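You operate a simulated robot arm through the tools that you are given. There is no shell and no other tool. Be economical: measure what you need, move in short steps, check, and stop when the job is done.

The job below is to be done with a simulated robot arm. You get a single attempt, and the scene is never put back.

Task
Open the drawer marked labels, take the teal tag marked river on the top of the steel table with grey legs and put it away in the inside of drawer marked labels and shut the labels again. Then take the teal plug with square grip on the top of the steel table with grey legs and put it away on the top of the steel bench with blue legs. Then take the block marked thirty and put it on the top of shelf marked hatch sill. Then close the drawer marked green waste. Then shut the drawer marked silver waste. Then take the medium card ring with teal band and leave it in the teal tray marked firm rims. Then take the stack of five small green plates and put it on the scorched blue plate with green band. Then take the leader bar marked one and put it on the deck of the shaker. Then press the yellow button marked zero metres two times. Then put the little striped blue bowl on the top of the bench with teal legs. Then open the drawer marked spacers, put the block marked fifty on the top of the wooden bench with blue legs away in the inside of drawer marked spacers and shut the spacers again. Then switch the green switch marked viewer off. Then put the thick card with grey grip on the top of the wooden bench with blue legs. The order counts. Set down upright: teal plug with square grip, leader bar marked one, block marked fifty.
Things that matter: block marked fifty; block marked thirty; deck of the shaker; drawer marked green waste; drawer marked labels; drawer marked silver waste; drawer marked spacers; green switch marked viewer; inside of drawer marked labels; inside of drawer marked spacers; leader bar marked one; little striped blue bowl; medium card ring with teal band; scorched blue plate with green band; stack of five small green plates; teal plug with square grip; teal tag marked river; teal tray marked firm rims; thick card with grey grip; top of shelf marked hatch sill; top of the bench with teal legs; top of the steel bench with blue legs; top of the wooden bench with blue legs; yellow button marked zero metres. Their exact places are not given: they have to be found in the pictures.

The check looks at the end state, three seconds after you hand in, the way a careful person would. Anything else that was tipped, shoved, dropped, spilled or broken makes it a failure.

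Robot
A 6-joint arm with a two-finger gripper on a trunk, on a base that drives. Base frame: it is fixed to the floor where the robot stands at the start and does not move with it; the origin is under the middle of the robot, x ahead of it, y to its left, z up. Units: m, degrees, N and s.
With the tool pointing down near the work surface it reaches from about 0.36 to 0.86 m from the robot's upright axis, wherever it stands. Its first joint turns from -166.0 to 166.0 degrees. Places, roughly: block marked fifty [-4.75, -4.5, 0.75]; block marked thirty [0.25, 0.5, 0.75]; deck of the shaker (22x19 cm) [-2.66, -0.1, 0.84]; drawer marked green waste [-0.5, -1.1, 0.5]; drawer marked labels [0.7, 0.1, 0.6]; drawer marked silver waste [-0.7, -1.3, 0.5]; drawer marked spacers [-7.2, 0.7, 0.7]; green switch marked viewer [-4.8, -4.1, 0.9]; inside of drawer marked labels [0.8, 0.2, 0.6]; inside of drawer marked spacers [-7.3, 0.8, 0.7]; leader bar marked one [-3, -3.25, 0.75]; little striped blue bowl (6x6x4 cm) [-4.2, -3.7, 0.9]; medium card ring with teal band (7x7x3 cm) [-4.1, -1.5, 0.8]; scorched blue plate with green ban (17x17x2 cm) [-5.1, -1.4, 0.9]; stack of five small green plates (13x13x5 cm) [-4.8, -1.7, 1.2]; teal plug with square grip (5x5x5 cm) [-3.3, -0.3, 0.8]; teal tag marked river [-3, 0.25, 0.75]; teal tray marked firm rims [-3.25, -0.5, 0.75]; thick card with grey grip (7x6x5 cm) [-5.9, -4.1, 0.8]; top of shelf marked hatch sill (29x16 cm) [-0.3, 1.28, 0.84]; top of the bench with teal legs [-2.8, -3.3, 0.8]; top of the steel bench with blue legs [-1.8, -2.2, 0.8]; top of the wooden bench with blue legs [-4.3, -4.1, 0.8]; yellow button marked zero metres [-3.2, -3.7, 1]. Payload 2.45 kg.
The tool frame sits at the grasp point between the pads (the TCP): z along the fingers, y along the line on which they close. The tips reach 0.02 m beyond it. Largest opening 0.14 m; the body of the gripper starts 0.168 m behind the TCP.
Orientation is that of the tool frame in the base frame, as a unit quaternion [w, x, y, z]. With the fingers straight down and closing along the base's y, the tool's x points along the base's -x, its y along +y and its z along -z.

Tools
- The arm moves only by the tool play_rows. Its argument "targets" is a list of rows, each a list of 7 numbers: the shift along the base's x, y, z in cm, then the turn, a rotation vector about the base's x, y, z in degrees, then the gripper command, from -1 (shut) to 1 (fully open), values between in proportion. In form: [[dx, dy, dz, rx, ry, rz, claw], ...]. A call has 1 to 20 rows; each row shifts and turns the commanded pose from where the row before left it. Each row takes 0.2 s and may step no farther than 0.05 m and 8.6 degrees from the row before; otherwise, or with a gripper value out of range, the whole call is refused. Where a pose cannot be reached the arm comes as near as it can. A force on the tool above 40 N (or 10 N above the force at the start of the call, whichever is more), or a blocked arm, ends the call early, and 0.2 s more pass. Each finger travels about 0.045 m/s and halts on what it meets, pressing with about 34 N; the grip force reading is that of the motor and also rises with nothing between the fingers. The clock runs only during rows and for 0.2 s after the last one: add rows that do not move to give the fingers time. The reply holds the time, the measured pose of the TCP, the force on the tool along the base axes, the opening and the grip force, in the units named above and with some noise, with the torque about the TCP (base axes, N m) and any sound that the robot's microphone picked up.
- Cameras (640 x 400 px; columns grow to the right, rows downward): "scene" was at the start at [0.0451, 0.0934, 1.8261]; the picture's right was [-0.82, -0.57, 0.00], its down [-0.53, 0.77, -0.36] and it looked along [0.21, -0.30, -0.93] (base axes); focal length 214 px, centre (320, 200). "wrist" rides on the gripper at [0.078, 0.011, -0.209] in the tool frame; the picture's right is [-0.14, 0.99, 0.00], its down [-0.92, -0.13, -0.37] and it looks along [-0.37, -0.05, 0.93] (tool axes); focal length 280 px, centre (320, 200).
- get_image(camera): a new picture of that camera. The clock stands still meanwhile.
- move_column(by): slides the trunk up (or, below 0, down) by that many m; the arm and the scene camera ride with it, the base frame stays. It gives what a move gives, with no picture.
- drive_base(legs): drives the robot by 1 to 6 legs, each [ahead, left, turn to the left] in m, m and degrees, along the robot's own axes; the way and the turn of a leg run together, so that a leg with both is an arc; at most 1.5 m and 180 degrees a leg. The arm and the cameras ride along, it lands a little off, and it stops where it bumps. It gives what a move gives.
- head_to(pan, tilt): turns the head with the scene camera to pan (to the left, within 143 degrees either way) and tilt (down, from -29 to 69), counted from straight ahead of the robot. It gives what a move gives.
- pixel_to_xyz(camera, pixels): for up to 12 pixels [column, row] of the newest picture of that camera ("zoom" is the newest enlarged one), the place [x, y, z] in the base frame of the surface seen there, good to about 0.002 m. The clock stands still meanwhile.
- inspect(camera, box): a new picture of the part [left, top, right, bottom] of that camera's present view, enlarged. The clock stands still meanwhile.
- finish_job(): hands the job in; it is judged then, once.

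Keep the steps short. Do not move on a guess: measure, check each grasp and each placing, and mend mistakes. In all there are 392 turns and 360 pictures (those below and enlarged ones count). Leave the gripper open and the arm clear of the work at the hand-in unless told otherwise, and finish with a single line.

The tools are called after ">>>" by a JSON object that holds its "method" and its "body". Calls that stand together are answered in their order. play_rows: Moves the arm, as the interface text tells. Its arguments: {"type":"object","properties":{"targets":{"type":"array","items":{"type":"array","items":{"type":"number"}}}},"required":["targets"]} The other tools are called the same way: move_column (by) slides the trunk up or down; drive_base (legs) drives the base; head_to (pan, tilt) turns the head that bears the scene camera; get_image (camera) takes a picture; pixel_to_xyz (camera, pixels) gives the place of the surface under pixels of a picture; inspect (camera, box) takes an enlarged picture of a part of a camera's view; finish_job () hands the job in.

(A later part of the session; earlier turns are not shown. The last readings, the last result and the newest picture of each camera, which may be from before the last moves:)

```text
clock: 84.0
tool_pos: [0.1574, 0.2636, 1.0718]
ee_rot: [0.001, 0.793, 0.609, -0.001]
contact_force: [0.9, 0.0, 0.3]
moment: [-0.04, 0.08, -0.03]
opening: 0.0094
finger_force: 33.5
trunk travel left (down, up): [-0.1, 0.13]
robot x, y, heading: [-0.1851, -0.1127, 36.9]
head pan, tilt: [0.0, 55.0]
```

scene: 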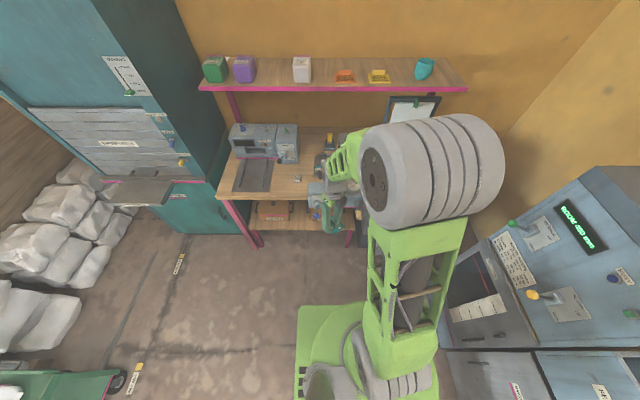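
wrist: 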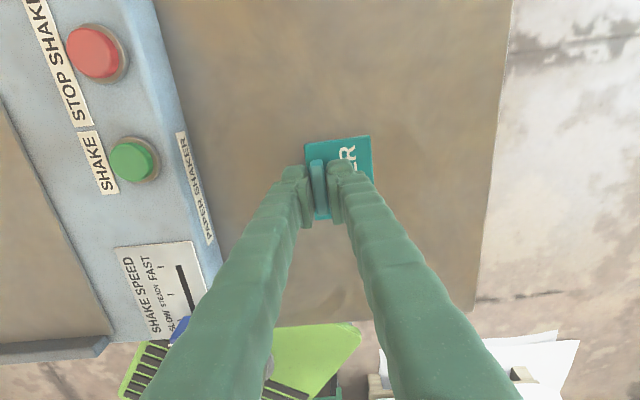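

>>> {"method": "play_rows", "body": {"targets": [[2.79, -2.35, 0, 0, 0, -3, -1], [2.79, -2.35, 0, 0, 0, -3, -1], [2.79, -2.35, 0, 0, 0, -3, -1], [2.79, -2.35, 0, 0, 0, -3, -1], [2.79, -2.35, 0, 0, 0, -3, -1], [2.79, -2.35, 0, 0, 0, -3, -1], [2.79, -2.35, 0, 0, 0, -3, -1], [2.79, -2.35, 0, 0, 0, -3, -1], [2.79, -2.35, 0, 0, 0, -3, -1], [2.79, -2.35, 0, 0, 0, -3, -1], [2.79, -2.35, 0, 0, 0, -3, -1], [2.79, -2.35, 0, 0, 0, -3, -1], [2.79, -2.35, 0, 0, 0, -3, -1], [0, 0, -4, 0, 0, 0, -1], [0, 0, -4, 0, 0, 0, -1], [0, 0, -4, 0, 0, 0, -1], [0, 0, -4, 0, 0, 0, -1], [0, 0, 0, 0, 0, 0, -1]]}}

>>> {"method": "get_image", "body": {"camera": "wrist"}}

>>> {"method": "get_image", "body": {"camera": "scene"}}

```text
clock: 87.8
tool_pos: [0.519, -0.0431, 0.9134]
ee_rot: [0.0, 0.951, 0.31, 0.0]
contact_force: [0.3, -0.3, -1.0]
moment: [0.02, -0.01, 0.0]
opening: 0.0094
finger_force: 33.7
trunk travel left (down, up): [-0.1, 0.13]
robot x, y, heading: [-0.1864, -0.1079, 37.0]
head pan, tilt: [0.0, 55.0]
```

```text
328 pictures are left
```

wrist: 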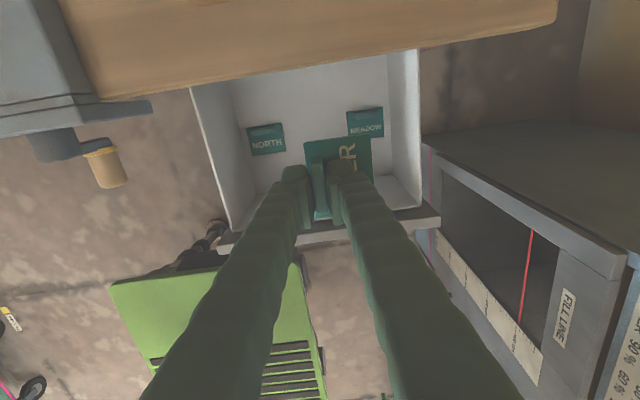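

```text
327 pictures are left
```

scene: 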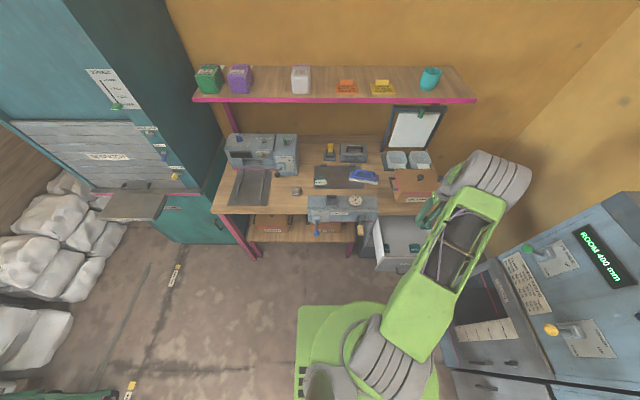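

I shift 4 cm towards the drawer front to keep the wrist clear of the table edge, then descend.

>>> {"method": "play_rows", "body": {"targets": [[-3.2, -2.4, 0, 0, 0, 0, -1], [0, 0, -4, 0, 0, 0, -1], [0, 0, -4, 0, 0, 0, -1], [0, 0, -4, 0, 0, 0, -1], [0, 0, -4, 0, 0, 0, -1], [0, 0, -4, 0, 0, 0, -1], [0, 0, -4, 0, 0, 0, -1], [0, 0, -3, 0, 0, 0, -1], [0, 0, -2, 0, 0, 0, -1], [0, 0, -1.5, 0, 0, 0, -1], [0, 0, -0.7, 0, 0, 0, -1], [0, 0, -0.4, 0, 0, 0, -1], [0, 0, 0, 0, 0, 0, -1]]}}

>>> {"method": "get_image", "body": {"camera": "wrist"}}

```text
clock: 90.6
tool_pos: [0.4867, -0.0664, 0.5974]
ee_rot: [0.0, 0.951, 0.309, 0.0]
contact_force: [0.1, 0.2, -0.9]
moment: [-0.01, 0.0, 0.0]
opening: 0.0092
finger_force: 33.9
trunk travel left (down, up): [-0.1, 0.13]
robot x, y, heading: [-0.1851, -0.1093, 37.3]
head pan, tilt: [0.0, 55.0]
```

```text
326 pictures are left
```

wrist: 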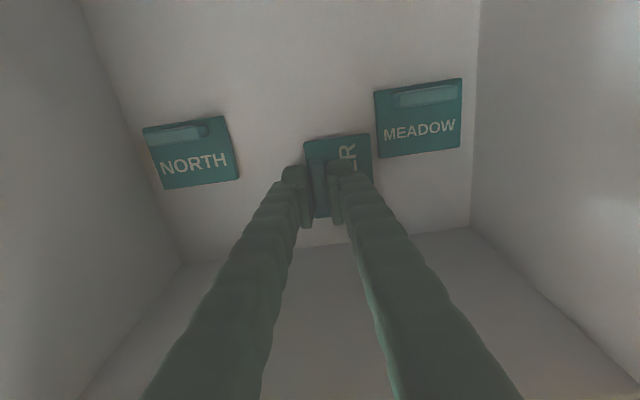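

I shift 1.5 cm away from MEADOW, set down and release.

>>> {"method": "play_rows", "body": {"targets": [[-0.88, 1.2, 0, 0, 0, 0, -1], [0, 0, -0.3, 0, 0, 0, -1], [0, 0, -0.3, 0, 0, 0, -1], [0, 0, 0, 0, 0, 0, -0.5], [0, 0, 0, 0, 0, 0, -0.5], [0, 0, 0, 0, 0, 0, -0.5], [0, 0, 1, 0, 0, 0, -0.5], [0, 0, 2, 0, 0, 0, -0.5], [0, 0, 4, 0, 0, 0, -0.5], [0, 0, 5, 0, 0, 0, -0.5], [0, 0, 5, 0, 0, 0, -0.5], [0, 0, 5, 0, 0, 0, -0.5], [0, 0, 5, 0, 0, 0, -0.5], [0, 0, 5, 0, 0, 0, -0.5], [0, 0, 5, 0, 0, 0, -0.5], [0, 0, 5, 0, 0, 0, -0.5]]}}

>>> {"method": "get_image", "body": {"camera": "wrist"}}

```text
clock: 94.0
tool_pos: [0.475, -0.0545, 1.0141]
ee_rot: [0.0, 0.951, 0.31, 0.001]
contact_force: [-0.2, -1.1, 0.6]
moment: [0.0, -0.01, -0.02]
opening: 0.0351
finger_force: 0.1
trunk travel left (down, up): [-0.1, 0.13]
robot x, y, heading: [-0.1877, -0.1131, 37.3]
head pan, tilt: [0.0, 55.0]
```

```text
325 pictures are left
```

wrist: 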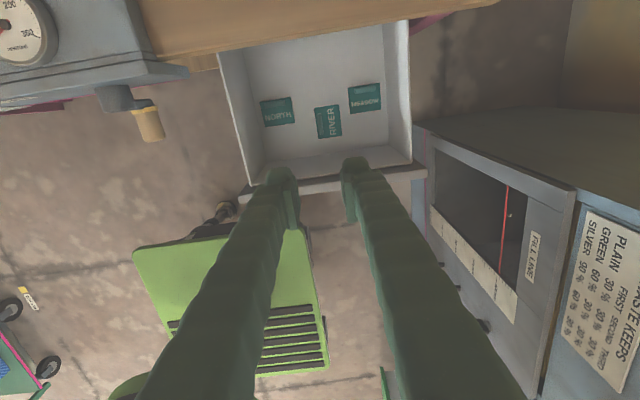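

River lies flat inside. Next I tilt the closed fingers and go in front of the drawer to push it shut.

>>> {"method": "play_rows", "body": {"targets": [[-2.15, -1.41, 0, 4.41, -6.07, 0, -1], [-2.15, -1.41, 0, 4.41, -6.07, 0, -1], [-2.15, -1.41, 0, 4.41, -6.07, 0, -1], [-2.15, -1.41, 0, 4.41, -6.07, 0, -1], [-2.15, -1.41, 0, 4.41, -6.07, 0, -1], [-2.15, -1.41, 0, 4.41, -6.07, 0, -1], [0, 0, -4.6, 0, 0, 0, -1], [0, 0, -4.6, 0, 0, 0, -1], [0, 0, -4.6, 0, 0, 0, -1], [0, 0, -4.6, 0, 0, 0, -1], [0, 0, -4.6, 0, 0, 0, -1], [0, 0, -4.6, 0, 0, 0, -1], [0, 0, -4.6, 0, 0, 0, -1], [0, 0, 0, 0, 0, 0, -1]]}}

>>> {"method": "get_image", "body": {"camera": "wrist"}}

```text
clock: 97.0
tool_pos: [0.3506, -0.138, 0.6884]
ee_rot: [-0.118, 0.878, 0.286, 0.365]
contact_force: [-0.7, -0.5, -0.4]
moment: [0.0, 0.02, -0.01]
opening: 0.0004
finger_force: 29.4
trunk travel left (down, up): [-0.1, 0.13]
robot x, y, heading: [-0.1848, -0.1136, 36.8]
head pan, tilt: [0.0, 55.0]
```

```text
324 pictures are left
```

wrist: 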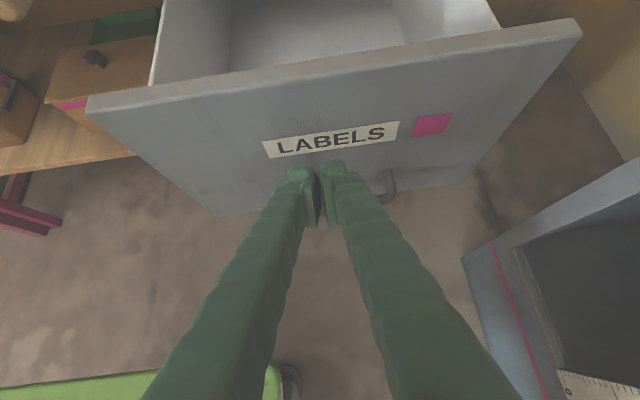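

>>> {"method": "play_rows", "body": {"targets": [[2, 1.46, 0, 0, 0, 0, -1], [2, 1.46, 0, 0, 0, 0, -1], [2, 1.46, 0, 0, 0, 0, -1], [2, 1.46, 0, 0, 0, 0, -1], [2, 1.46, 0, 0, 0, 0, -1], [2, 1.46, 0, 0, 0, 0, -1], [2, 1.46, 0, 0, 0, 0, -1], [2, 1.46, 0, 0, 0, 0, -1], [2, 1.46, 0, 0, 0, 0, -1], [2, 1.46, 0, 0, 0, 0, -1], [1, 0.73, 0, 0, 0, 0, -1], [1, 0.73, 0, 0, 0, 0, -1], [1, 0.73, 0, 0, 0, 0, -1], [1, 0.73, 0, 0, 0, 0, -1], [1, 0.73, 0, 0, 0, 0, -1]]}}

>>> {"method": "get_image", "body": {"camera": "scene"}}

```text
clock: 99.8
tool_pos: [0.5706, 0.0223, 0.6828]
ee_rot: [-0.117, 0.883, 0.283, 0.356]
contact_force: [-6.1, -4.8, -1.8]
moment: [0.02, 0.05, 0.06]
opening: 0.0
finger_force: 29.4
trunk travel left (down, up): [-0.1, 0.13]
robot x, y, heading: [-0.188, -0.1142, 36.9]
head pan, tilt: [0.0, 55.0]
stopped in row 14: the force on the tool passed its limit at 54 N (the readings are from after the stop); the commanded pose is now the measured one
```

```text
323 pictures are left
```

scene: 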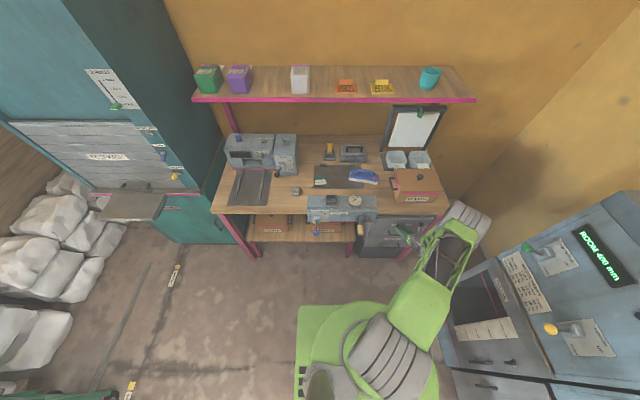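

Shut (hard stop). I back off and raise the arm.

>>> {"method": "play_rows", "body": {"targets": [[-2, -1.46, 0, 0, 0, 0, -1], [-2.4, -1.75, 0, 0, 0, 0, -1], [-2.4, -1.75, 0, 0, 0, 0, -1], [-2.4, -1.75, 0, 0, 0, 0, -1], [0, 0, 4.6, 0, 0, 0, -0.4], [0, 0, 4.6, 0, 0, 0, -0.4], [0, 0, 4.6, -4.41, 6.07, 0, -0.4], [0, 0, 4.6, -4.41, 6.07, 0, -0.4], [0, 0, 4.6, -4.41, 6.07, 0, -0.4], [0, 0, 4.6, -4.41, 6.07, 0, -0.4], [0, 0, 4.6, -4.41, 6.07, 0, -0.4], [0, 0, 4.6, -4.41, 6.07, 0, -0.4], [0, 0, 4, 0, 0, 0, -0.4], [0, 0, 0, 0, 0, 0, -0.4]]}}

>>> {"method": "inspect", "body": {"camera": "scene", "box": [260, 150, 460, 275]}}

```text
clock: 102.8
tool_pos: [0.4795, -0.0405, 1.093]
ee_rot: [0.002, 0.952, 0.306, -0.007]
contact_force: [-0.4, 0.1, -0.2]
moment: [-0.02, -0.01, -0.01]
opening: 0.0419
finger_force: 0.0
trunk travel left (down, up): [-0.1, 0.13]
robot x, y, heading: [-0.1855, -0.1113, 36.8]
head pan, tilt: [0.0, 55.0]
```

```text
3.20 times, centred on (360, 212) of scene
```

zoom: 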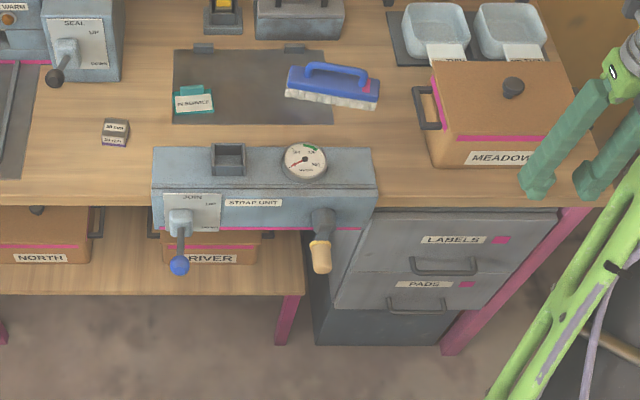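

Labels is shut. I note the small block at zoom (115,130) while here.

>>> {"method": "inspect", "body": {"camera": "scene", "box": [280, 180, 312, 200]}}

>>> {"method": "pixel_to_xyz", "body": {"camera": "zoom", "pixels": [[320, 200], [300, 180], [340, 230], [250, 150], [420, 200]]}}

```text
16.00 times, centred on (296, 190) of scene
```

zoom: 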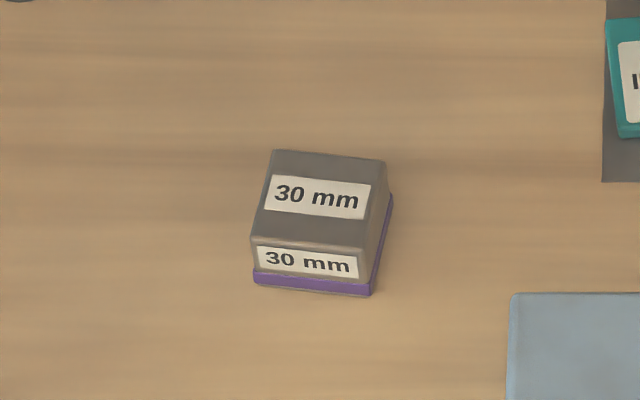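

```text
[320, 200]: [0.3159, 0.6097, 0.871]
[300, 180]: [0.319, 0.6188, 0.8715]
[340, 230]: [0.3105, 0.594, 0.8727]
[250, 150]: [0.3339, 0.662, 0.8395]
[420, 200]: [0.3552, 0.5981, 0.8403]
```

Next: the plug. I draw the arm in, then drive to the south side of the grey-legged table.

>>> {"method": "play_rows", "body": {"targets": [[-4.5, -0.4, 0, 0, 0, 0, -0.4], [-4.5, -0.4, 0, 0, 0, 0, -0.4], [-4.5, -0.4, 0, 0, 0, 0, -0.4], [-4.5, -0.4, 0, 0, 0, 0, -0.4]]}}

>>> {"method": "drive_base", "body": {"legs": [[-0.1, 0, 0], [0, 0, 143.2], [1.3, 0.35, 0], [1.1, 0.4, 0]]}}

>>> {"method": "head_to", "body": {"pan": -30, "tilt": 45}}

>>> {"method": "get_image", "body": {"camera": "scene"}}

```text
clock: 103.8
tool_pos: [0.2987, -0.0597, 1.091]
ee_rot: [0.002, 0.952, 0.307, -0.007]
contact_force: [-0.1, -0.4, 1.1]
moment: [0.01, 0.0, -0.02]
opening: 0.0418
finger_force: 0.0
trunk travel left (down, up): [-0.1, 0.13]
robot x, y, heading: [-0.1825, -0.1075, 36.8]
head pan, tilt: [0.0, 55.0]
```

```text
clock: 122.8
tool_pos: [-3.0728, -0.6835, 1.0918]
ee_rot: [0.007, 0.01, 1.0, 0.0]
contact_force: [0.2, -0.1, 0.4]
moment: [0.0, 0.0, 0.02]
opening: 0.042
finger_force: 0.1
trunk travel left (down, up): [-0.1, 0.13]
robot x, y, heading: [-2.6541, -0.9327, -180.1]
head pan, tilt: [0.0, 55.0]
```

```text
clock: 123.7
tool_pos: [-3.0728, -0.6841, 1.0918]
ee_rot: [0.007, 0.01, 1.0, 0.001]
contact_force: [0.4, 0.2, 1.0]
moment: [0.0, -0.01, -0.02]
opening: 0.042
finger_force: 0.0
trunk travel left (down, up): [-0.1, 0.13]
robot x, y, heading: [-2.6536, -0.9342, -180.2]
head pan, tilt: [-30.0, 45.0]
```

```text
320 pictures are left
```

scene: 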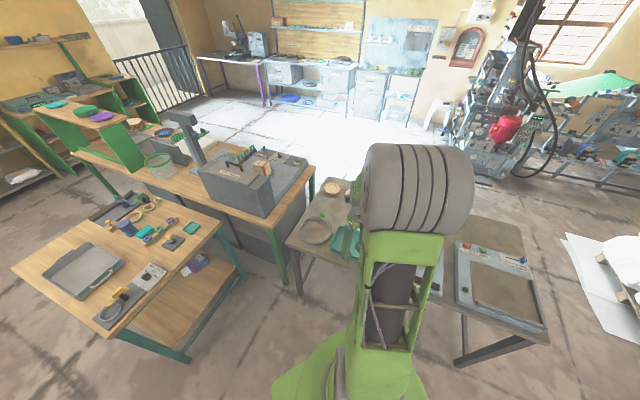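

>>> {"method": "drive_base", "body": {"legs": [[0.186, -0.054, 0]]}}

>>> {"method": "get_image", "body": {"camera": "wrist"}}

>>> {"method": "get_image", "body": {"camera": "scene"}}

```text
clock: 125.3
tool_pos: [-3.2569, -0.6325, 1.0911]
ee_rot: [0.008, 0.009, 1.0, 0.0]
contact_force: [0.4, 0.2, 0.0]
moment: [-0.04, -0.06, 0.03]
opening: 0.042
finger_force: 0.1
trunk travel left (down, up): [-0.1, 0.13]
robot x, y, heading: [-2.8364, -0.8813, -179.8]
head pan, tilt: [-30.0, 45.0]
```

```text
319 pictures are left
```

wrist: 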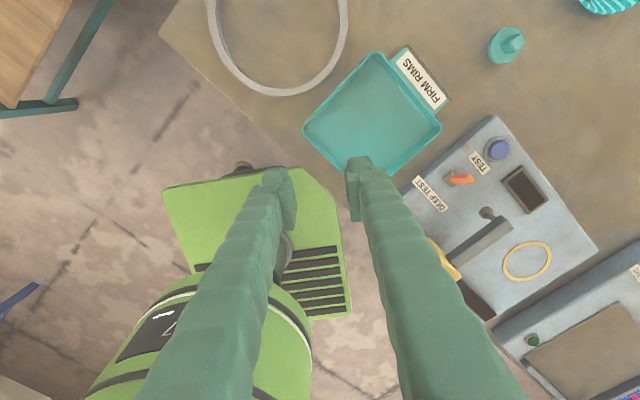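

```text
318 pictures are left
```

scene: 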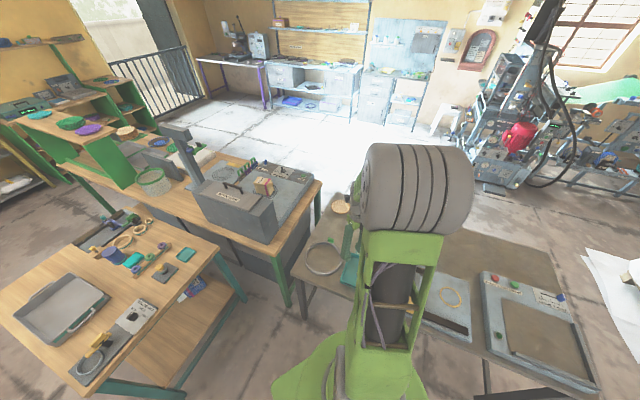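

>>> {"method": "inspect", "body": {"camera": "wrist", "box": [470, 15, 550, 75]}}

>>> {"method": "pixel_to_xyz", "body": {"camera": "zoom", "pixels": [[305, 180], [335, 215], [350, 230], [320, 240], [240, 250], [310, 290], [270, 190], [395, 200], [420, 330]]}}

```text
6.67 times, centred on (510, 45) of wrist
```

zoom: 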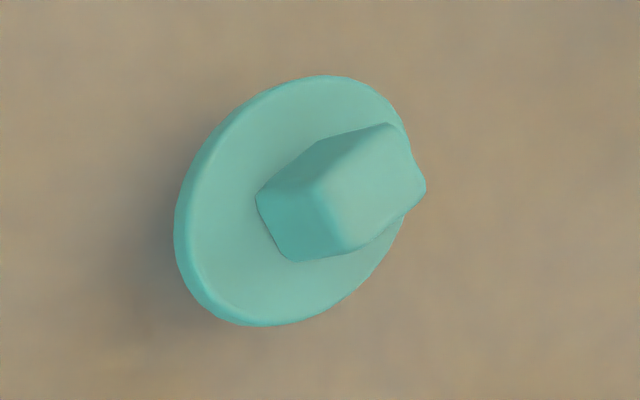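

```text
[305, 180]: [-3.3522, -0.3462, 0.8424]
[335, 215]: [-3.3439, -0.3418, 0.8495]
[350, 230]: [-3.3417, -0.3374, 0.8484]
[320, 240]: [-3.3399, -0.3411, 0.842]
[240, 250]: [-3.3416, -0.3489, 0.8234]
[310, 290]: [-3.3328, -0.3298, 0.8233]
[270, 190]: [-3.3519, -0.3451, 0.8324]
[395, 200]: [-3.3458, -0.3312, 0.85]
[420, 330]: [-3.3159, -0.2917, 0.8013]
```

>>> {"method": "pixel_to_xyz", "body": {"camera": "zoom", "pixels": [[370, 190], [332, 192], [383, 132], [418, 184], [352, 243], [345, 160], [385, 220], [190, 230], [330, 82], [250, 320]]}}

```text
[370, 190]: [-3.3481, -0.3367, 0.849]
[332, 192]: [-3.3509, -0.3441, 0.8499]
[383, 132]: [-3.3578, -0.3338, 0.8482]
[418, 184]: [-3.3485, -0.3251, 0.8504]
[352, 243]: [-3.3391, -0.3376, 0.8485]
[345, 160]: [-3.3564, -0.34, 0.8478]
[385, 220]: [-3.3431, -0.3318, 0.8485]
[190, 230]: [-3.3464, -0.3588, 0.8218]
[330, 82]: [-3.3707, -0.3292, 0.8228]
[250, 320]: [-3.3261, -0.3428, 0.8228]
```

Grip centre at (-3.348,-0.336), top z 0.849, sides at about 37/127°. I move above it.

>>> {"method": "play_rows", "body": {"targets": [[-1.14, 3.71, -2, 0, 0, 4.75, -0.3], [-1.14, 3.71, -2, 0, 0, 4.75, -0.3], [-1.14, 3.71, -2, 0, 0, 4.75, -0.3], [-1.14, 3.71, -2, 0, 0, 4.75, -0.3], [-1.14, 3.71, -2, 0, 0, 4.75, -0.3], [-1.14, 3.71, -2, 0, 0, 4.75, -0.3], [-1.14, 3.71, -2, 0, 0, 4.75, -0.3], [-1.14, 3.71, -2, 0, 0, 4.75, -0.3], [0, 0, 0, 0, 0, 0, -0.3]]}}

>>> {"method": "get_image", "body": {"camera": "wrist"}}

```text
clock: 127.3
tool_pos: [-3.3484, -0.3334, 0.9296]
ee_rot: [0.007, -0.318, 0.948, 0.001]
contact_force: [0.1, 0.1, -0.6]
moment: [0.0, -0.03, 0.03]
opening: 0.0491
finger_force: 0.0
trunk travel left (down, up): [-0.1, 0.13]
robot x, y, heading: [-2.8367, -0.8809, -180.0]
head pan, tilt: [-30.0, 45.0]
```

```text
316 pictures are left
```

wrist: 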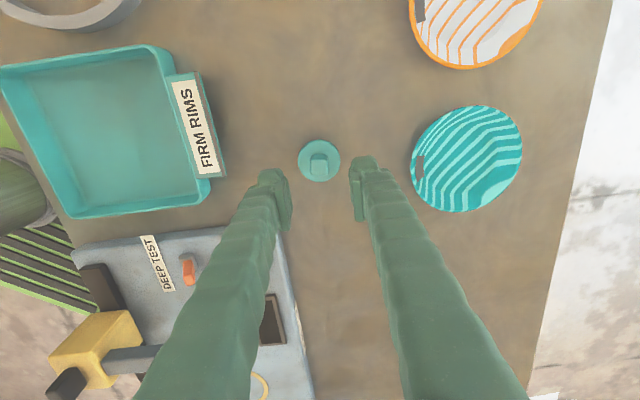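

>>> {"method": "play_rows", "body": {"targets": [[0, -0.25, -4, 0, 0, 0, -0.3], [0, 0, -3, 0, 0, 0, -0.3], [0, 0, -1.4, 0, 0, 0, -0.3], [0, 0, 0, 0, 0, 0, -1], [0, 0, 0, 0, 0, 0, -1], [0, 0, 0, 0, 0, 0, -1], [0, 0, 0, 0, 0, 0, -1], [0, 0, 0, 0, 0, 0, -1], [0, 0, 0.5, 0, 0, 0, -1], [0, 0, 0.5, 0, 0, 0, -1], [0, 0, 1, 0, 0, 0, -1], [0, 0, 1, 0, 0, 0, -1], [0, 0, 2, 0, 0, 0, -1], [0, 0, 2, 0, 0, 0, -1]]}}

>>> {"method": "get_image", "body": {"camera": "wrist"}}

```text
clock: 130.3
tool_pos: [-3.3469, -0.3382, 0.9174]
ee_rot: [0.007, -0.316, 0.949, 0.003]
contact_force: [0.0, 0.4, -1.1]
moment: [0.02, 0.01, -0.01]
opening: 0.0188
finger_force: 34.1
trunk travel left (down, up): [-0.1, 0.13]
robot x, y, heading: [-2.8368, -0.8847, -179.7]
head pan, tilt: [-30.0, 45.0]
```

```text
315 pictures are left
```

wrist: 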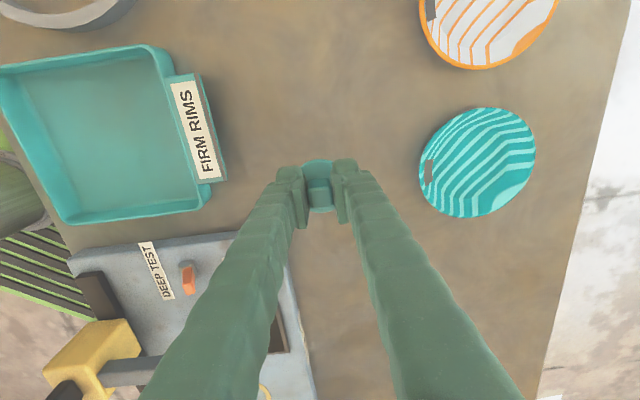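

Held (19 mm). I lift, draw in, and look towards the steel bench with blue legs.

>>> {"method": "play_rows", "body": {"targets": [[0, 0, 3, 0, 0, 0, -1], [0, 0, 3, 0, 0, 0, -1], [0, 0, 3, 0, 0, 0, -1], [0, 0, 3, 0, 0, 0, -1], [0, 0, 3, 0, 0, 0, -1], [0, 0, 2, 0, 0, 0, -1], [2, -2.2, 0, 0, 0, 0, -1], [2, -2.2, 0, 0, 0, 0, -1], [2, -2.2, 0, 0, 0, 0, -1], [2, -2.2, 0, 0, 0, 0, -1], [2, -2.2, 0, 0, 0, 0, -1], [2, -2.2, 0, 0, 0, 0, -1], [2, -2.2, 0, 0, 0, 0, -1], [2, -2.2, 0, 0, 0, 0, -1]]}}

>>> {"method": "head_to", "body": {"pan": 125, "tilt": 35}}

>>> {"method": "get_image", "body": {"camera": "scene"}}

```text
clock: 133.3
tool_pos: [-3.1866, -0.5137, 1.0888]
ee_rot: [0.007, -0.317, 0.948, 0.002]
contact_force: [-0.1, 0.8, -0.4]
moment: [0.02, 0.0, 0.01]
opening: 0.0183
finger_force: 33.9
trunk travel left (down, up): [-0.1, 0.13]
robot x, y, heading: [-2.8375, -0.8834, -179.6]
head pan, tilt: [-30.0, 45.0]
```

```text
clock: 135.7
tool_pos: [-3.1882, -0.512, 1.089]
ee_rot: [0.006, -0.317, 0.949, 0.002]
contact_force: [0.0, -0.3, -0.8]
moment: [0.0, -0.01, 0.01]
opening: 0.0184
finger_force: 33.9
trunk travel left (down, up): [-0.1, 0.13]
robot x, y, heading: [-2.8388, -0.8815, -179.7]
head pan, tilt: [125.0, 35.0]
```

```text
314 pictures are left
```

scene: 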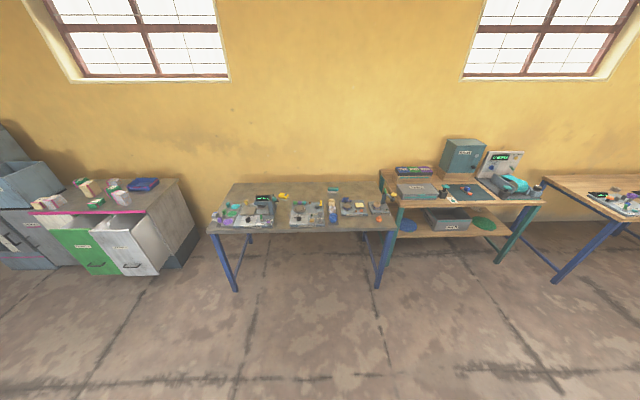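

>>> {"method": "inspect", "body": {"camera": "scene", "box": [200, 170, 410, 300]}}

>>> {"method": "pixel_to_xyz", "body": {"camera": "zoom", "pixels": [[20, 195], [595, 185], [90, 40], [450, 45], [290, 60], [380, 55], [510, 60], [590, 100], [310, 180], [545, 350], [110, 370], [350, 60]]}}

```text
3.05 times, centred on (305, 235) of scene
```

zoom: 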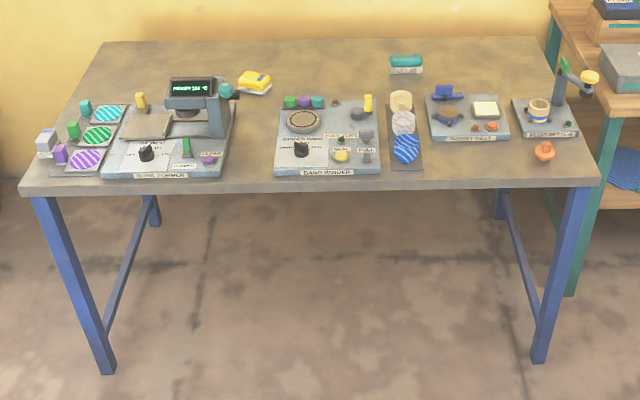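

```text
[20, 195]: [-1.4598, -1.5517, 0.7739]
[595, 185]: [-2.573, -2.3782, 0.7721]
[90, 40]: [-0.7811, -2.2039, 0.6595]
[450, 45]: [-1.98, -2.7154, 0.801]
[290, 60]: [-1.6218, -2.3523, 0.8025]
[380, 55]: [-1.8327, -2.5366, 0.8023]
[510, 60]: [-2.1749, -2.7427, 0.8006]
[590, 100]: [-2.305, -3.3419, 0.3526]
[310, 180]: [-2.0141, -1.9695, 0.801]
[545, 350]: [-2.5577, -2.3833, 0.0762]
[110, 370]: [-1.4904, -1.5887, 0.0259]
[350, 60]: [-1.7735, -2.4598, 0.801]
```

>>> {"method": "pixel_to_xyz", "body": {"camera": "zoom", "pixels": [[475, 165], [475, 148], [475, 182], [425, 165], [510, 145], [250, 150], [250, 180], [540, 155], [440, 139], [510, 134], [550, 137], [255, 120]]}}

```text
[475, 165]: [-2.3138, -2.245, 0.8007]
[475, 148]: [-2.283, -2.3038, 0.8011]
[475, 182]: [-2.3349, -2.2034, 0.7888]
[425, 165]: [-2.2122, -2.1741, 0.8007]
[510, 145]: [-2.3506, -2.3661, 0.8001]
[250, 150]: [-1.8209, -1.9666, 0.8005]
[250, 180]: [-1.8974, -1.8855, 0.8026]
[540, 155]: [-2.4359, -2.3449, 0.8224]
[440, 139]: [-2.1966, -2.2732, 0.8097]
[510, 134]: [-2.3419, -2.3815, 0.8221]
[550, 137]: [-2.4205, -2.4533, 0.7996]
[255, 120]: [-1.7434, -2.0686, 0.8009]
```

Free spot on the bench near (-2.305,-2.262). I drive there, turning in the aisle.

>>> {"method": "drive_base", "body": {"legs": [[-0.06, 0.42, 0], [0, 0, 120], [0.395, -0.153, 0]]}}

>>> {"method": "head_to", "body": {"pan": 0, "tilt": 50}}

>>> {"method": "get_image", "body": {"camera": "scene"}}

```text
clock: 147.1
tool_pos: [-2.8396, -2.2118, 1.0888]
ee_rot: [-0.002, 0.981, -0.194, -0.007]
contact_force: [-0.7, -0.4, 0.3]
moment: [0.03, -0.01, -0.03]
opening: 0.0185
finger_force: 33.9
trunk travel left (down, up): [-0.1, 0.13]
robot x, y, heading: [-2.7002, -1.717, -58.9]
head pan, tilt: [125.0, 35.0]
```

```text
clock: 149.2
tool_pos: [-2.8394, -2.2123, 1.0882]
ee_rot: [-0.001, 0.981, -0.194, -0.008]
contact_force: [-0.5, -0.1, -0.9]
moment: [0.0, 0.01, -0.02]
opening: 0.0187
finger_force: 34.0
trunk travel left (down, up): [-0.1, 0.13]
robot x, y, heading: [-2.6992, -1.7219, -58.9]
head pan, tilt: [0.0, 50.0]
```

```text
312 pictures are left
```

scene: 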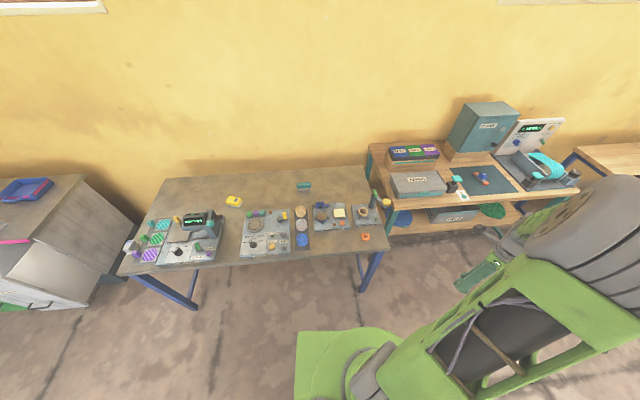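

>>> {"method": "play_rows", "body": {"targets": [[2, -0.2, 0, 0, 0, 0, -1], [3, -0.3, 0, 0, 0, 0, -1], [3.3, -0.3, 0, 0, 0, 0, -1], [3.3, -0.3, 0, 0, 0, 0, -1], [3.3, -0.3, 0, 0, 0, 0, -1], [3.3, -0.3, 0, 0, 0, 0, -1], [3.3, -0.3, 0, 0, 0, 0, -1], [3.3, -0.3, 0, 0, 0, 0, -1], [3.3, -0.3, 0, 0, 0, 0, -1], [3.3, -0.3, 0, 0, 0, 0, -1], [3.3, -0.3, 0, 0, 0, 0, -1], [3.3, -0.3, 0, 0, 0, 0, -1], [3.3, -0.3, 0, 0, 0, 0, -1], [3.3, -0.3, 0, 0, 0, 0, -1], [3.3, -0.3, 0, 0, 0, 0, -1], [3.3, -0.3, 0, 0, 0, 0, -1], [2.2, -0.3, 0, 0, 0, 0, -1], [0, 0, -4, 0, 0, 0, -1], [0, 0, -4, 0, 0, 0, -1], [0, 0, -4, 0, 0, 0, -1]]}}

>>> {"method": "get_image", "body": {"camera": "wrist"}}

```text
clock: 153.4
tool_pos: [-2.3066, -2.2613, 0.9679]
ee_rot: [-0.001, 0.981, -0.194, -0.007]
contact_force: [-0.7, 0.8, -1.8]
moment: [0.03, -0.01, -0.02]
opening: 0.0186
finger_force: 34.2
trunk travel left (down, up): [-0.1, 0.13]
robot x, y, heading: [-2.7027, -1.7227, -59.1]
head pan, tilt: [0.0, 50.0]
```

```text
311 pictures are left
```

wrist: 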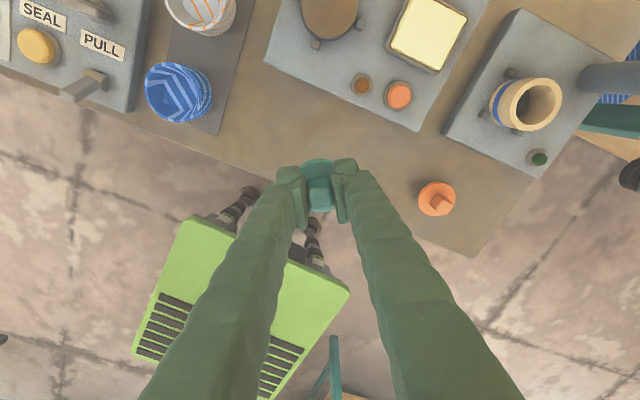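

>>> {"method": "play_rows", "body": {"targets": [[0.6, -0.8, -3, 0, 0, 0, -1], [0, 0, -3, 0, 0, 0, -1], [0, 0, -3, 0, 0, 0, -1], [0, 0, -2, 0, 0, 0, -1], [0, 0, -0.7, 0, 0, 0, -1], [0, 0, -0.4, 0, 0, 0, -1], [0, 0, 0, 0, 0, 0, -1]]}}

```text
clock: 155.0
tool_pos: [-2.3008, -2.2706, 0.8482]
ee_rot: [-0.001, 0.981, -0.194, -0.007]
contact_force: [-0.1, 0.4, -1.1]
moment: [0.01, 0.04, 0.0]
opening: 0.0185
finger_force: 33.7
trunk travel left (down, up): [-0.1, 0.13]
robot x, y, heading: [-2.7028, -1.7239, -59.2]
head pan, tilt: [0.0, 50.0]
```

>>> {"method": "play_rows", "body": {"targets": [[0, 0, -0.3, 0, 0, 0, -1], [0, 0, -0.2, 0, 0, 0, -1], [0, 0, 0, 0, 0, 0, -0.4], [0, 0, 0, 0, 0, 0, -0.4], [0, 0, 0, 0, 0, 0, -0.4], [0, 0, 1, 0, 0, 0, -0.4], [0, 0, 2, 0, 0, 0, -0.4], [0, 0, 4, 0, 0, 0, -0.4], [0, 0, 4, 0, 0, 0, -0.4], [0, 0, 4, 0, 0, 0, -0.4], [0, 0, 4, 0, 0, 0, -0.4], [0, 0, 4, 0, 0, 0, -0.4]]}}

>>> {"method": "get_image", "body": {"camera": "wrist"}}

```text
clock: 157.6
tool_pos: [-2.3016, -2.2701, 1.0741]
ee_rot: [-0.001, 0.981, -0.194, -0.007]
contact_force: [0.4, -0.2, 0.1]
moment: [-0.02, -0.05, 0.01]
opening: 0.042
finger_force: 0.1
trunk travel left (down, up): [-0.1, 0.13]
robot x, y, heading: [-2.7012, -1.721, -59.3]
head pan, tilt: [0.0, 50.0]
```

```text
310 pictures are left
```

wrist: 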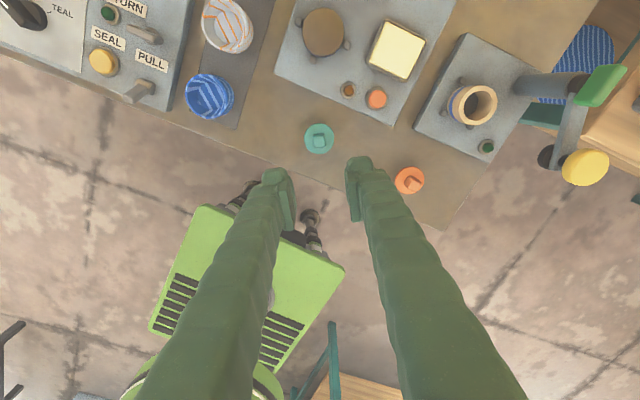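

The plug stands upright. Next the 30 mm block: I draw in and drive back towards the wooden bench and hatch.

>>> {"method": "play_rows", "body": {"targets": [[-2.9, 4, 0, 0, 0, 0, -0.1], [-2.9, 4, 0, 0, 0, 0, -0.1], [-2.9, 4, 0, 0, 0, 0, -0.1], [-2.9, 4, 0, 0, 0, 0, -0.1]]}}

>>> {"method": "drive_base", "body": {"legs": [[0, 0, 104.3], [1.5, 0, 0], [0.49, 0, 0]]}}

```text
clock: 158.6
tool_pos: [-2.4173, -2.1098, 1.072]
ee_rot: [-0.001, 0.981, -0.195, -0.007]
contact_force: [-0.3, -0.1, 0.6]
moment: [-0.07, -0.04, 0.0]
opening: 0.0628
finger_force: 0.0
trunk travel left (down, up): [-0.1, 0.13]
robot x, y, heading: [-2.7038, -1.7195, -59.2]
head pan, tilt: [0.0, 50.0]
```

```text
clock: 172.8
tool_pos: [-1.0083, 0.0634, 1.0716]
ee_rot: [0.005, 0.75, 0.661, -0.005]
contact_force: [0.1, 0.3, -0.7]
moment: [-0.02, 0.03, 0.02]
opening: 0.063
finger_force: 0.0
trunk travel left (down, up): [-0.1, 0.13]
robot x, y, heading: [-1.3102, -0.312, 46.1]
head pan, tilt: [0.0, 50.0]
```

>>> {"method": "drive_base", "body": {"legs": [[1.32, -0.2, 0]]}}

>>> {"method": "get_image", "body": {"camera": "scene"}}

>>> {"method": "get_image", "body": {"camera": "wrist"}}

```text
clock: 179.6
tool_pos: [0.0455, 0.8994, 1.0716]
ee_rot: [0.005, 0.744, 0.668, -0.005]
contact_force: [-0.7, 0.6, 0.2]
moment: [0.01, 0.02, -0.01]
opening: 0.063
finger_force: 0.0
trunk travel left (down, up): [-0.1, 0.13]
robot x, y, heading: [-0.2491, 0.5154, 47.4]
head pan, tilt: [0.0, 50.0]
```

```text
309 pictures are left
```

scene: 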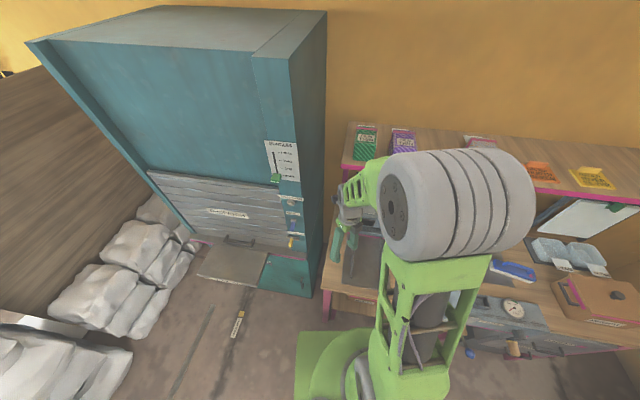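

```text
308 pictures are left
```

wrist: 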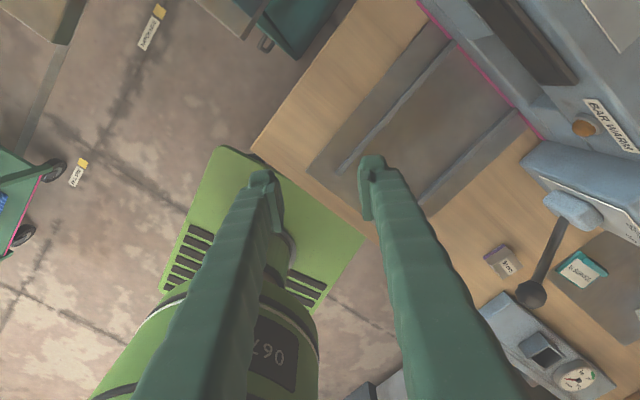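

>>> {"method": "pixel_to_xyz", "body": {"camera": "scene", "pixels": [[232, 268], [205, 272], [252, 282], [215, 250], [262, 258], [240, 242]]}}

>>> {"method": "inspect", "body": {"camera": "wrist", "box": [470, 180, 590, 310]}}

>>> {"method": "pixel_to_xyz", "body": {"camera": "wrist", "pixels": [[503, 257], [487, 258], [507, 247], [518, 270], [502, 278], [532, 293], [550, 245]]}}

>>> {"method": "inspect", "body": {"camera": "scene", "box": [170, 130, 330, 320]}}

```text
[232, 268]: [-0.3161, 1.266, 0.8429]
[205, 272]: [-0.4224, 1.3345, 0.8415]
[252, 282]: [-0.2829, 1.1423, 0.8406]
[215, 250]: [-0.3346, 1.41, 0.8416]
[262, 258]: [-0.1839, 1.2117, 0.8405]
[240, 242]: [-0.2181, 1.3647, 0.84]
```

```text
3.08 times, centred on (530, 245) of wrist
```

zoom: 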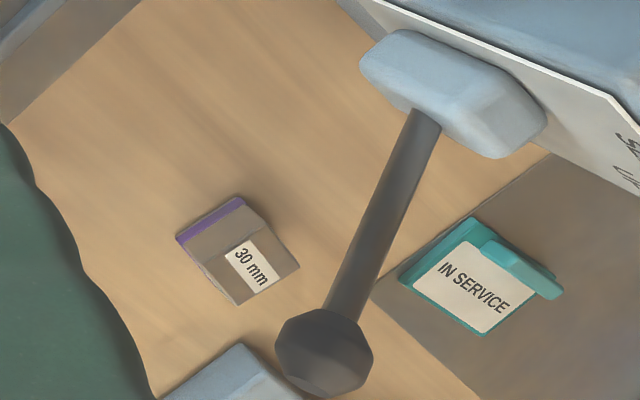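

```text
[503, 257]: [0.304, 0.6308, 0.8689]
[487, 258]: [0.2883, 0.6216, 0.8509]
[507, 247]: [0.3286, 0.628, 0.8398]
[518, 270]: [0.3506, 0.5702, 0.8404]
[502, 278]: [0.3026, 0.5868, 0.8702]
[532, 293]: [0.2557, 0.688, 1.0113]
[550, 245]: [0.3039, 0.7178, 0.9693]
```

```text
2.11 times, centred on (250, 225) of scene
```

zoom: 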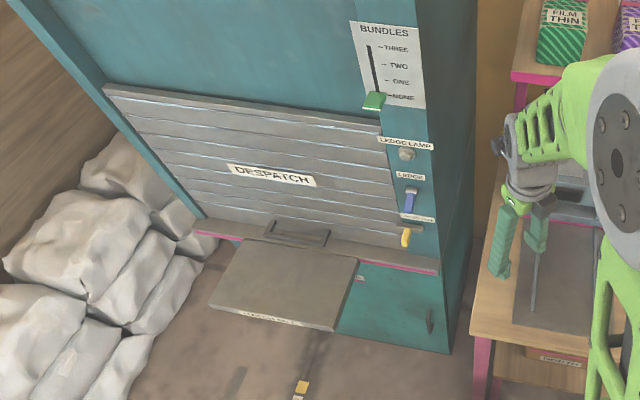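

The sill is at z 0.841, centre about (-0.30,1.28). A lever knob at (0.256,0.688,1.01) stands close to the block, so I go round it and turn the gripper so the camera side faces away.

>>> {"method": "play_rows", "body": {"targets": [[1.15, -3.8, 0, 0, 0, -8.1, 0.1], [1.15, -3.8, 0, 0, 0, -8.1, 0.1], [1.15, -3.8, 0, 0, 0, -8.1, 0.1], [1.15, -3.8, 0, 0, 0, -8.1, 0.1], [1.15, -3.8, 0, 0, 0, -8.1, 0.1], [1.15, -3.8, 0, 0, 0, -8.1, 0.1], [1.15, -3.8, 0, 0, 0, -8.1, 0.1], [1.15, -3.8, 0, 0, 0, -8.1, 0.1], [1.15, -3.8, 0, 0, 0, -8.1, 0.1], [1.15, -3.8, 0, 0, 0, -8.1, 0.1], [0, 0, 0, 0, 0, -8.1, 0.1], [0, 0, 0, 0, 0, -8.1, 0.1], [0, 0, 0, 0, 0, -8.1, 0.1], [0, 0, 0, 0, 0, -8.1, 0.1], [0, 0, 0, 0, 0, -8.1, 0.1], [0, 0, 0, 0, 0, -8.1, 0.1], [0, 0, 0, 0, 0, -8.1, 0.1], [0, 0, 0, 0, 0, 0, 0.1]]}}

>>> {"method": "get_image", "body": {"camera": "wrist"}}

>>> {"method": "get_image", "body": {"camera": "scene"}}

```text
clock: 183.4
tool_pos: [0.0829, 0.4044, 1.0041]
ee_rot: [-0.054, 0.898, -0.436, 0.029]
contact_force: [0.6, -0.4, 0.1]
moment: [-0.01, -0.01, 0.04]
opening: 0.077
finger_force: 0.0
out of reach, approached as far as the arm can: row 11, 12, 13, 14, 15, 16, 17
trunk travel left (down, up): [-0.1, 0.13]
robot x, y, heading: [-0.2488, 0.5183, 47.0]
head pan, tilt: [0.0, 50.0]
```

```text
305 pictures are left
```

wrist: 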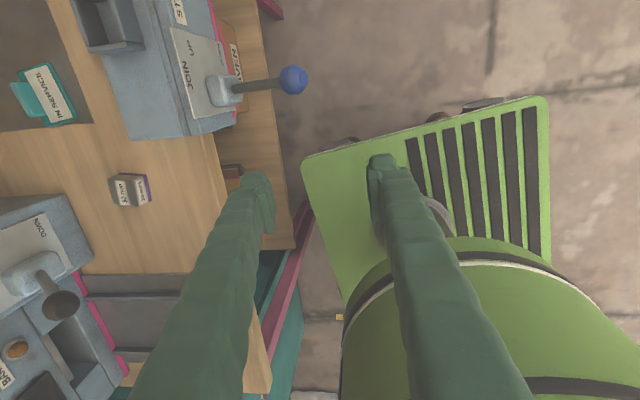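

```text
304 pictures are left
```

scene: 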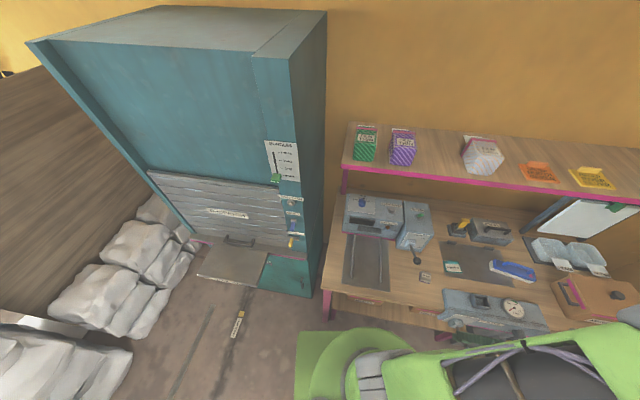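

That yaw is beyond the wrist's range. I turn back by 180° to the opposite yaw instead (the camera will pass above the knob).

>>> {"method": "play_rows", "body": {"targets": [[0, 0, 0, 0, 0, 8.2, 0.1], [0, 0, 0, 0, 0, 8.2, 0.1], [0, 0, 0, 0, 0, 8.2, 0.1], [0, 0, 0, 0, 0, 8.2, 0.1], [0, 0, 0, 0, 0, 8.2, 0.1], [0, 0, 0, 0, 0, 8.2, 0.1], [0, 0, 0, 0, 0, 8.2, 0.1], [0, 0, 0, 0, 0, 8.2, 0.1], [0, 0, 0, 0, 0, 8.2, 0.1], [0, 0, 0, 0, 0, 8.2, 0.1], [0, 0, 0, 0, 0, 8.2, 0.1], [0, 0, 0, 0, 0, 8.2, 0.1], [0, 0, 0, 0, 0, 8.2, 0.1], [0, 0, 0, 0, 0, 8.2, 0.1], [0, 0, 0, 0, 0, 8.2, 0.1], [0, 0, 0, 0, 0, 8.2, 0.1], [0, 0, 0, 0, 0, 8.2, 0.1], [0, 0, 0, 0, 0, 8.2, 0.1], [0, 0, 0, 0, 0, 8.2, 0.1], [0, 0, 0, 0, 0, 8.2, 0.1]]}}

>>> {"method": "inspect", "body": {"camera": "scene", "box": [370, 200, 490, 320]}}

>>> {"method": "pixel_to_xyz", "body": {"camera": "zoom", "pixels": [[290, 255], [290, 245], [280, 225], [335, 255], [260, 200], [350, 290], [310, 265]]}}

```text
clock: 187.6
tool_pos: [0.0822, 0.4039, 1.0047]
ee_rot: [-0.031, 0.556, 0.829, -0.044]
contact_force: [0.4, 0.0, 0.0]
moment: [-0.01, 0.0, -0.01]
opening: 0.0771
finger_force: 0.0
trunk travel left (down, up): [-0.1, 0.13]
robot x, y, heading: [-0.2496, 0.5195, 47.5]
head pan, tilt: [0.0, 50.0]
```

```text
3.33 times, centred on (430, 260) of scene
```

zoom: 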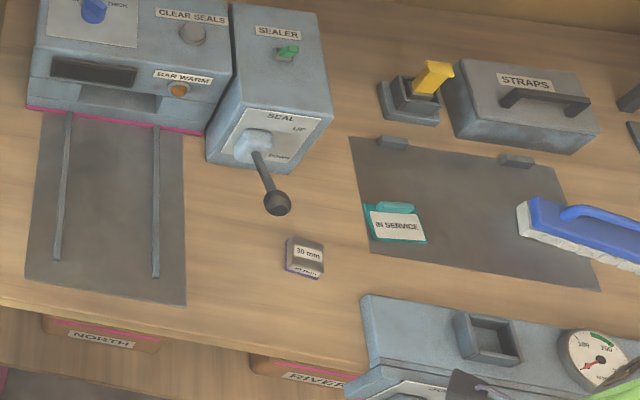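

```text
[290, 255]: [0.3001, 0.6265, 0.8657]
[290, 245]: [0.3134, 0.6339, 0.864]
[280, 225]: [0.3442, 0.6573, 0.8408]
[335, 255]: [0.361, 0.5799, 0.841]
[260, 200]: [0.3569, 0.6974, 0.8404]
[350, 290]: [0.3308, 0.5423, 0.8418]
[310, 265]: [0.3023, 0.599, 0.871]
```

I level the tool, rise and come above the block from the robot side.

>>> {"method": "play_rows", "body": {"targets": [[0, 0, 3, 1.44, -2.73, 6.84, 0.1], [0, 0, 4, 1.44, -2.73, 6.84, 0.1], [3.9, 2, 0.5, 0, 0, 0, 0.1], [3.9, 2.4, 0, 0, 0, 0, 0.1], [3.9, 3, 0, 0, 0, 0, 0.1], [3.9, 3.3, 0, 0, 0, 0, 0.1], [3.9, 4, 0, 0, 0, 0, 0.1], [3.9, 3, 0, 0, 0, 0, 0.1], [0, 3, 0, 0, 0, 0, 0.1], [0, 0, 0, 0, 0, 0, 0.1]]}}

>>> {"method": "get_image", "body": {"camera": "wrist"}}

```text
refused: row 6 steps farther than a row can; nothing moved
```

```text
302 pictures are left
```

wrist: 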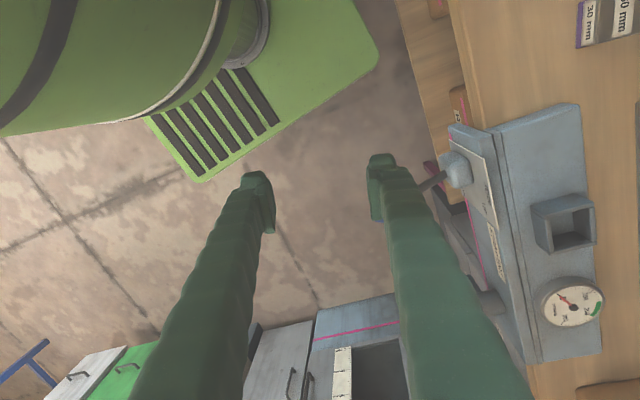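

>>> {"method": "play_rows", "body": {"targets": [[0, 0, 3, 1.44, -2.73, 6.84, 0.1], [0, 0, 4, 1.44, -2.73, 6.84, 0.1], [3.9, 2, 0.5, 0, 0, 0, 0.1], [3.9, 2.4, 0, 0, 0, 0, 0.1], [3.9, 3, 0, 0, 0, 0, 0.1], [3.9, 3, 0, 0, 0, 0, 0.1], [3.9, 3, 0, 0, 0, 0, 0.1], [3.9, 3, 0, 0, 0, 0, 0.1], [0, 4.3, 0, 0, 0, 0, 0.1], [0, 0, 0, 0, 0, 0, 0.1]]}}

>>> {"method": "get_image", "body": {"camera": "wrist"}}

>>> {"method": "get_image", "body": {"camera": "scene"}}

```text
clock: 189.8
tool_pos: [0.3163, 0.6105, 1.0793]
ee_rot: [0.0, 0.455, 0.89, 0.001]
contact_force: [0.2, -0.8, 0.3]
moment: [0.03, -0.02, -0.03]
opening: 0.077
finger_force: 0.1
trunk travel left (down, up): [-0.1, 0.13]
robot x, y, heading: [-0.2477, 0.5182, 47.0]
head pan, tilt: [0.0, 50.0]
```

```text
301 pictures are left
```

wrist: 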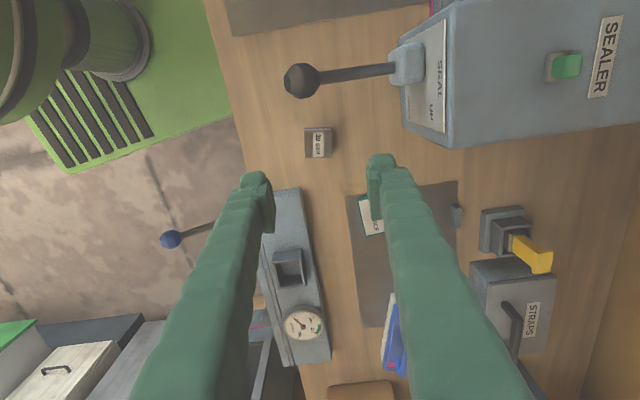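

```text
300 pictures are left
```

scene: 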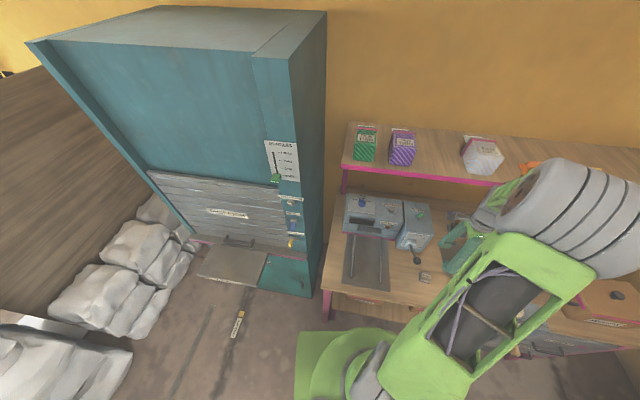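

>>> {"method": "inspect", "body": {"camera": "wrist", "box": [270, 50, 370, 170]}}

>>> {"method": "pixel_to_xyz", "body": {"camera": "wrist", "pixels": [[318, 146], [308, 133], [329, 132], [308, 154], [329, 154], [302, 80], [296, 70], [305, 128], [331, 158]]}}

```text
3.33 times, centred on (320, 110) of wrist
```

zoom: 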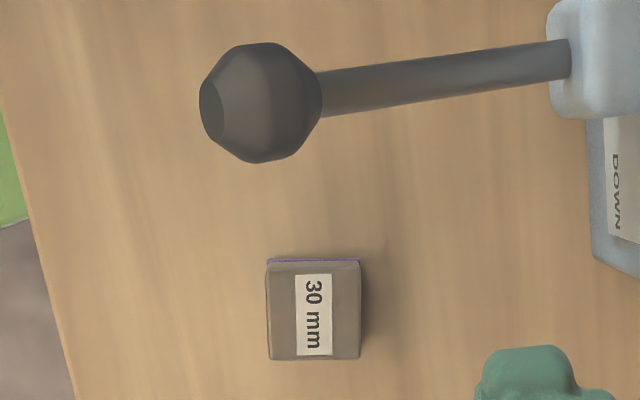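

```text
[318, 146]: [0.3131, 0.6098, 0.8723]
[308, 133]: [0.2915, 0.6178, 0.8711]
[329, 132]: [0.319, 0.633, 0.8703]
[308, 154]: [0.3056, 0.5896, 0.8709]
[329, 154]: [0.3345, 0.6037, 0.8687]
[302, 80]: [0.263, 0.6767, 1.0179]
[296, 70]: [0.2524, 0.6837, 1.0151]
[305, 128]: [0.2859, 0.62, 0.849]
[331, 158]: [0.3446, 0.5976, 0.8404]
```

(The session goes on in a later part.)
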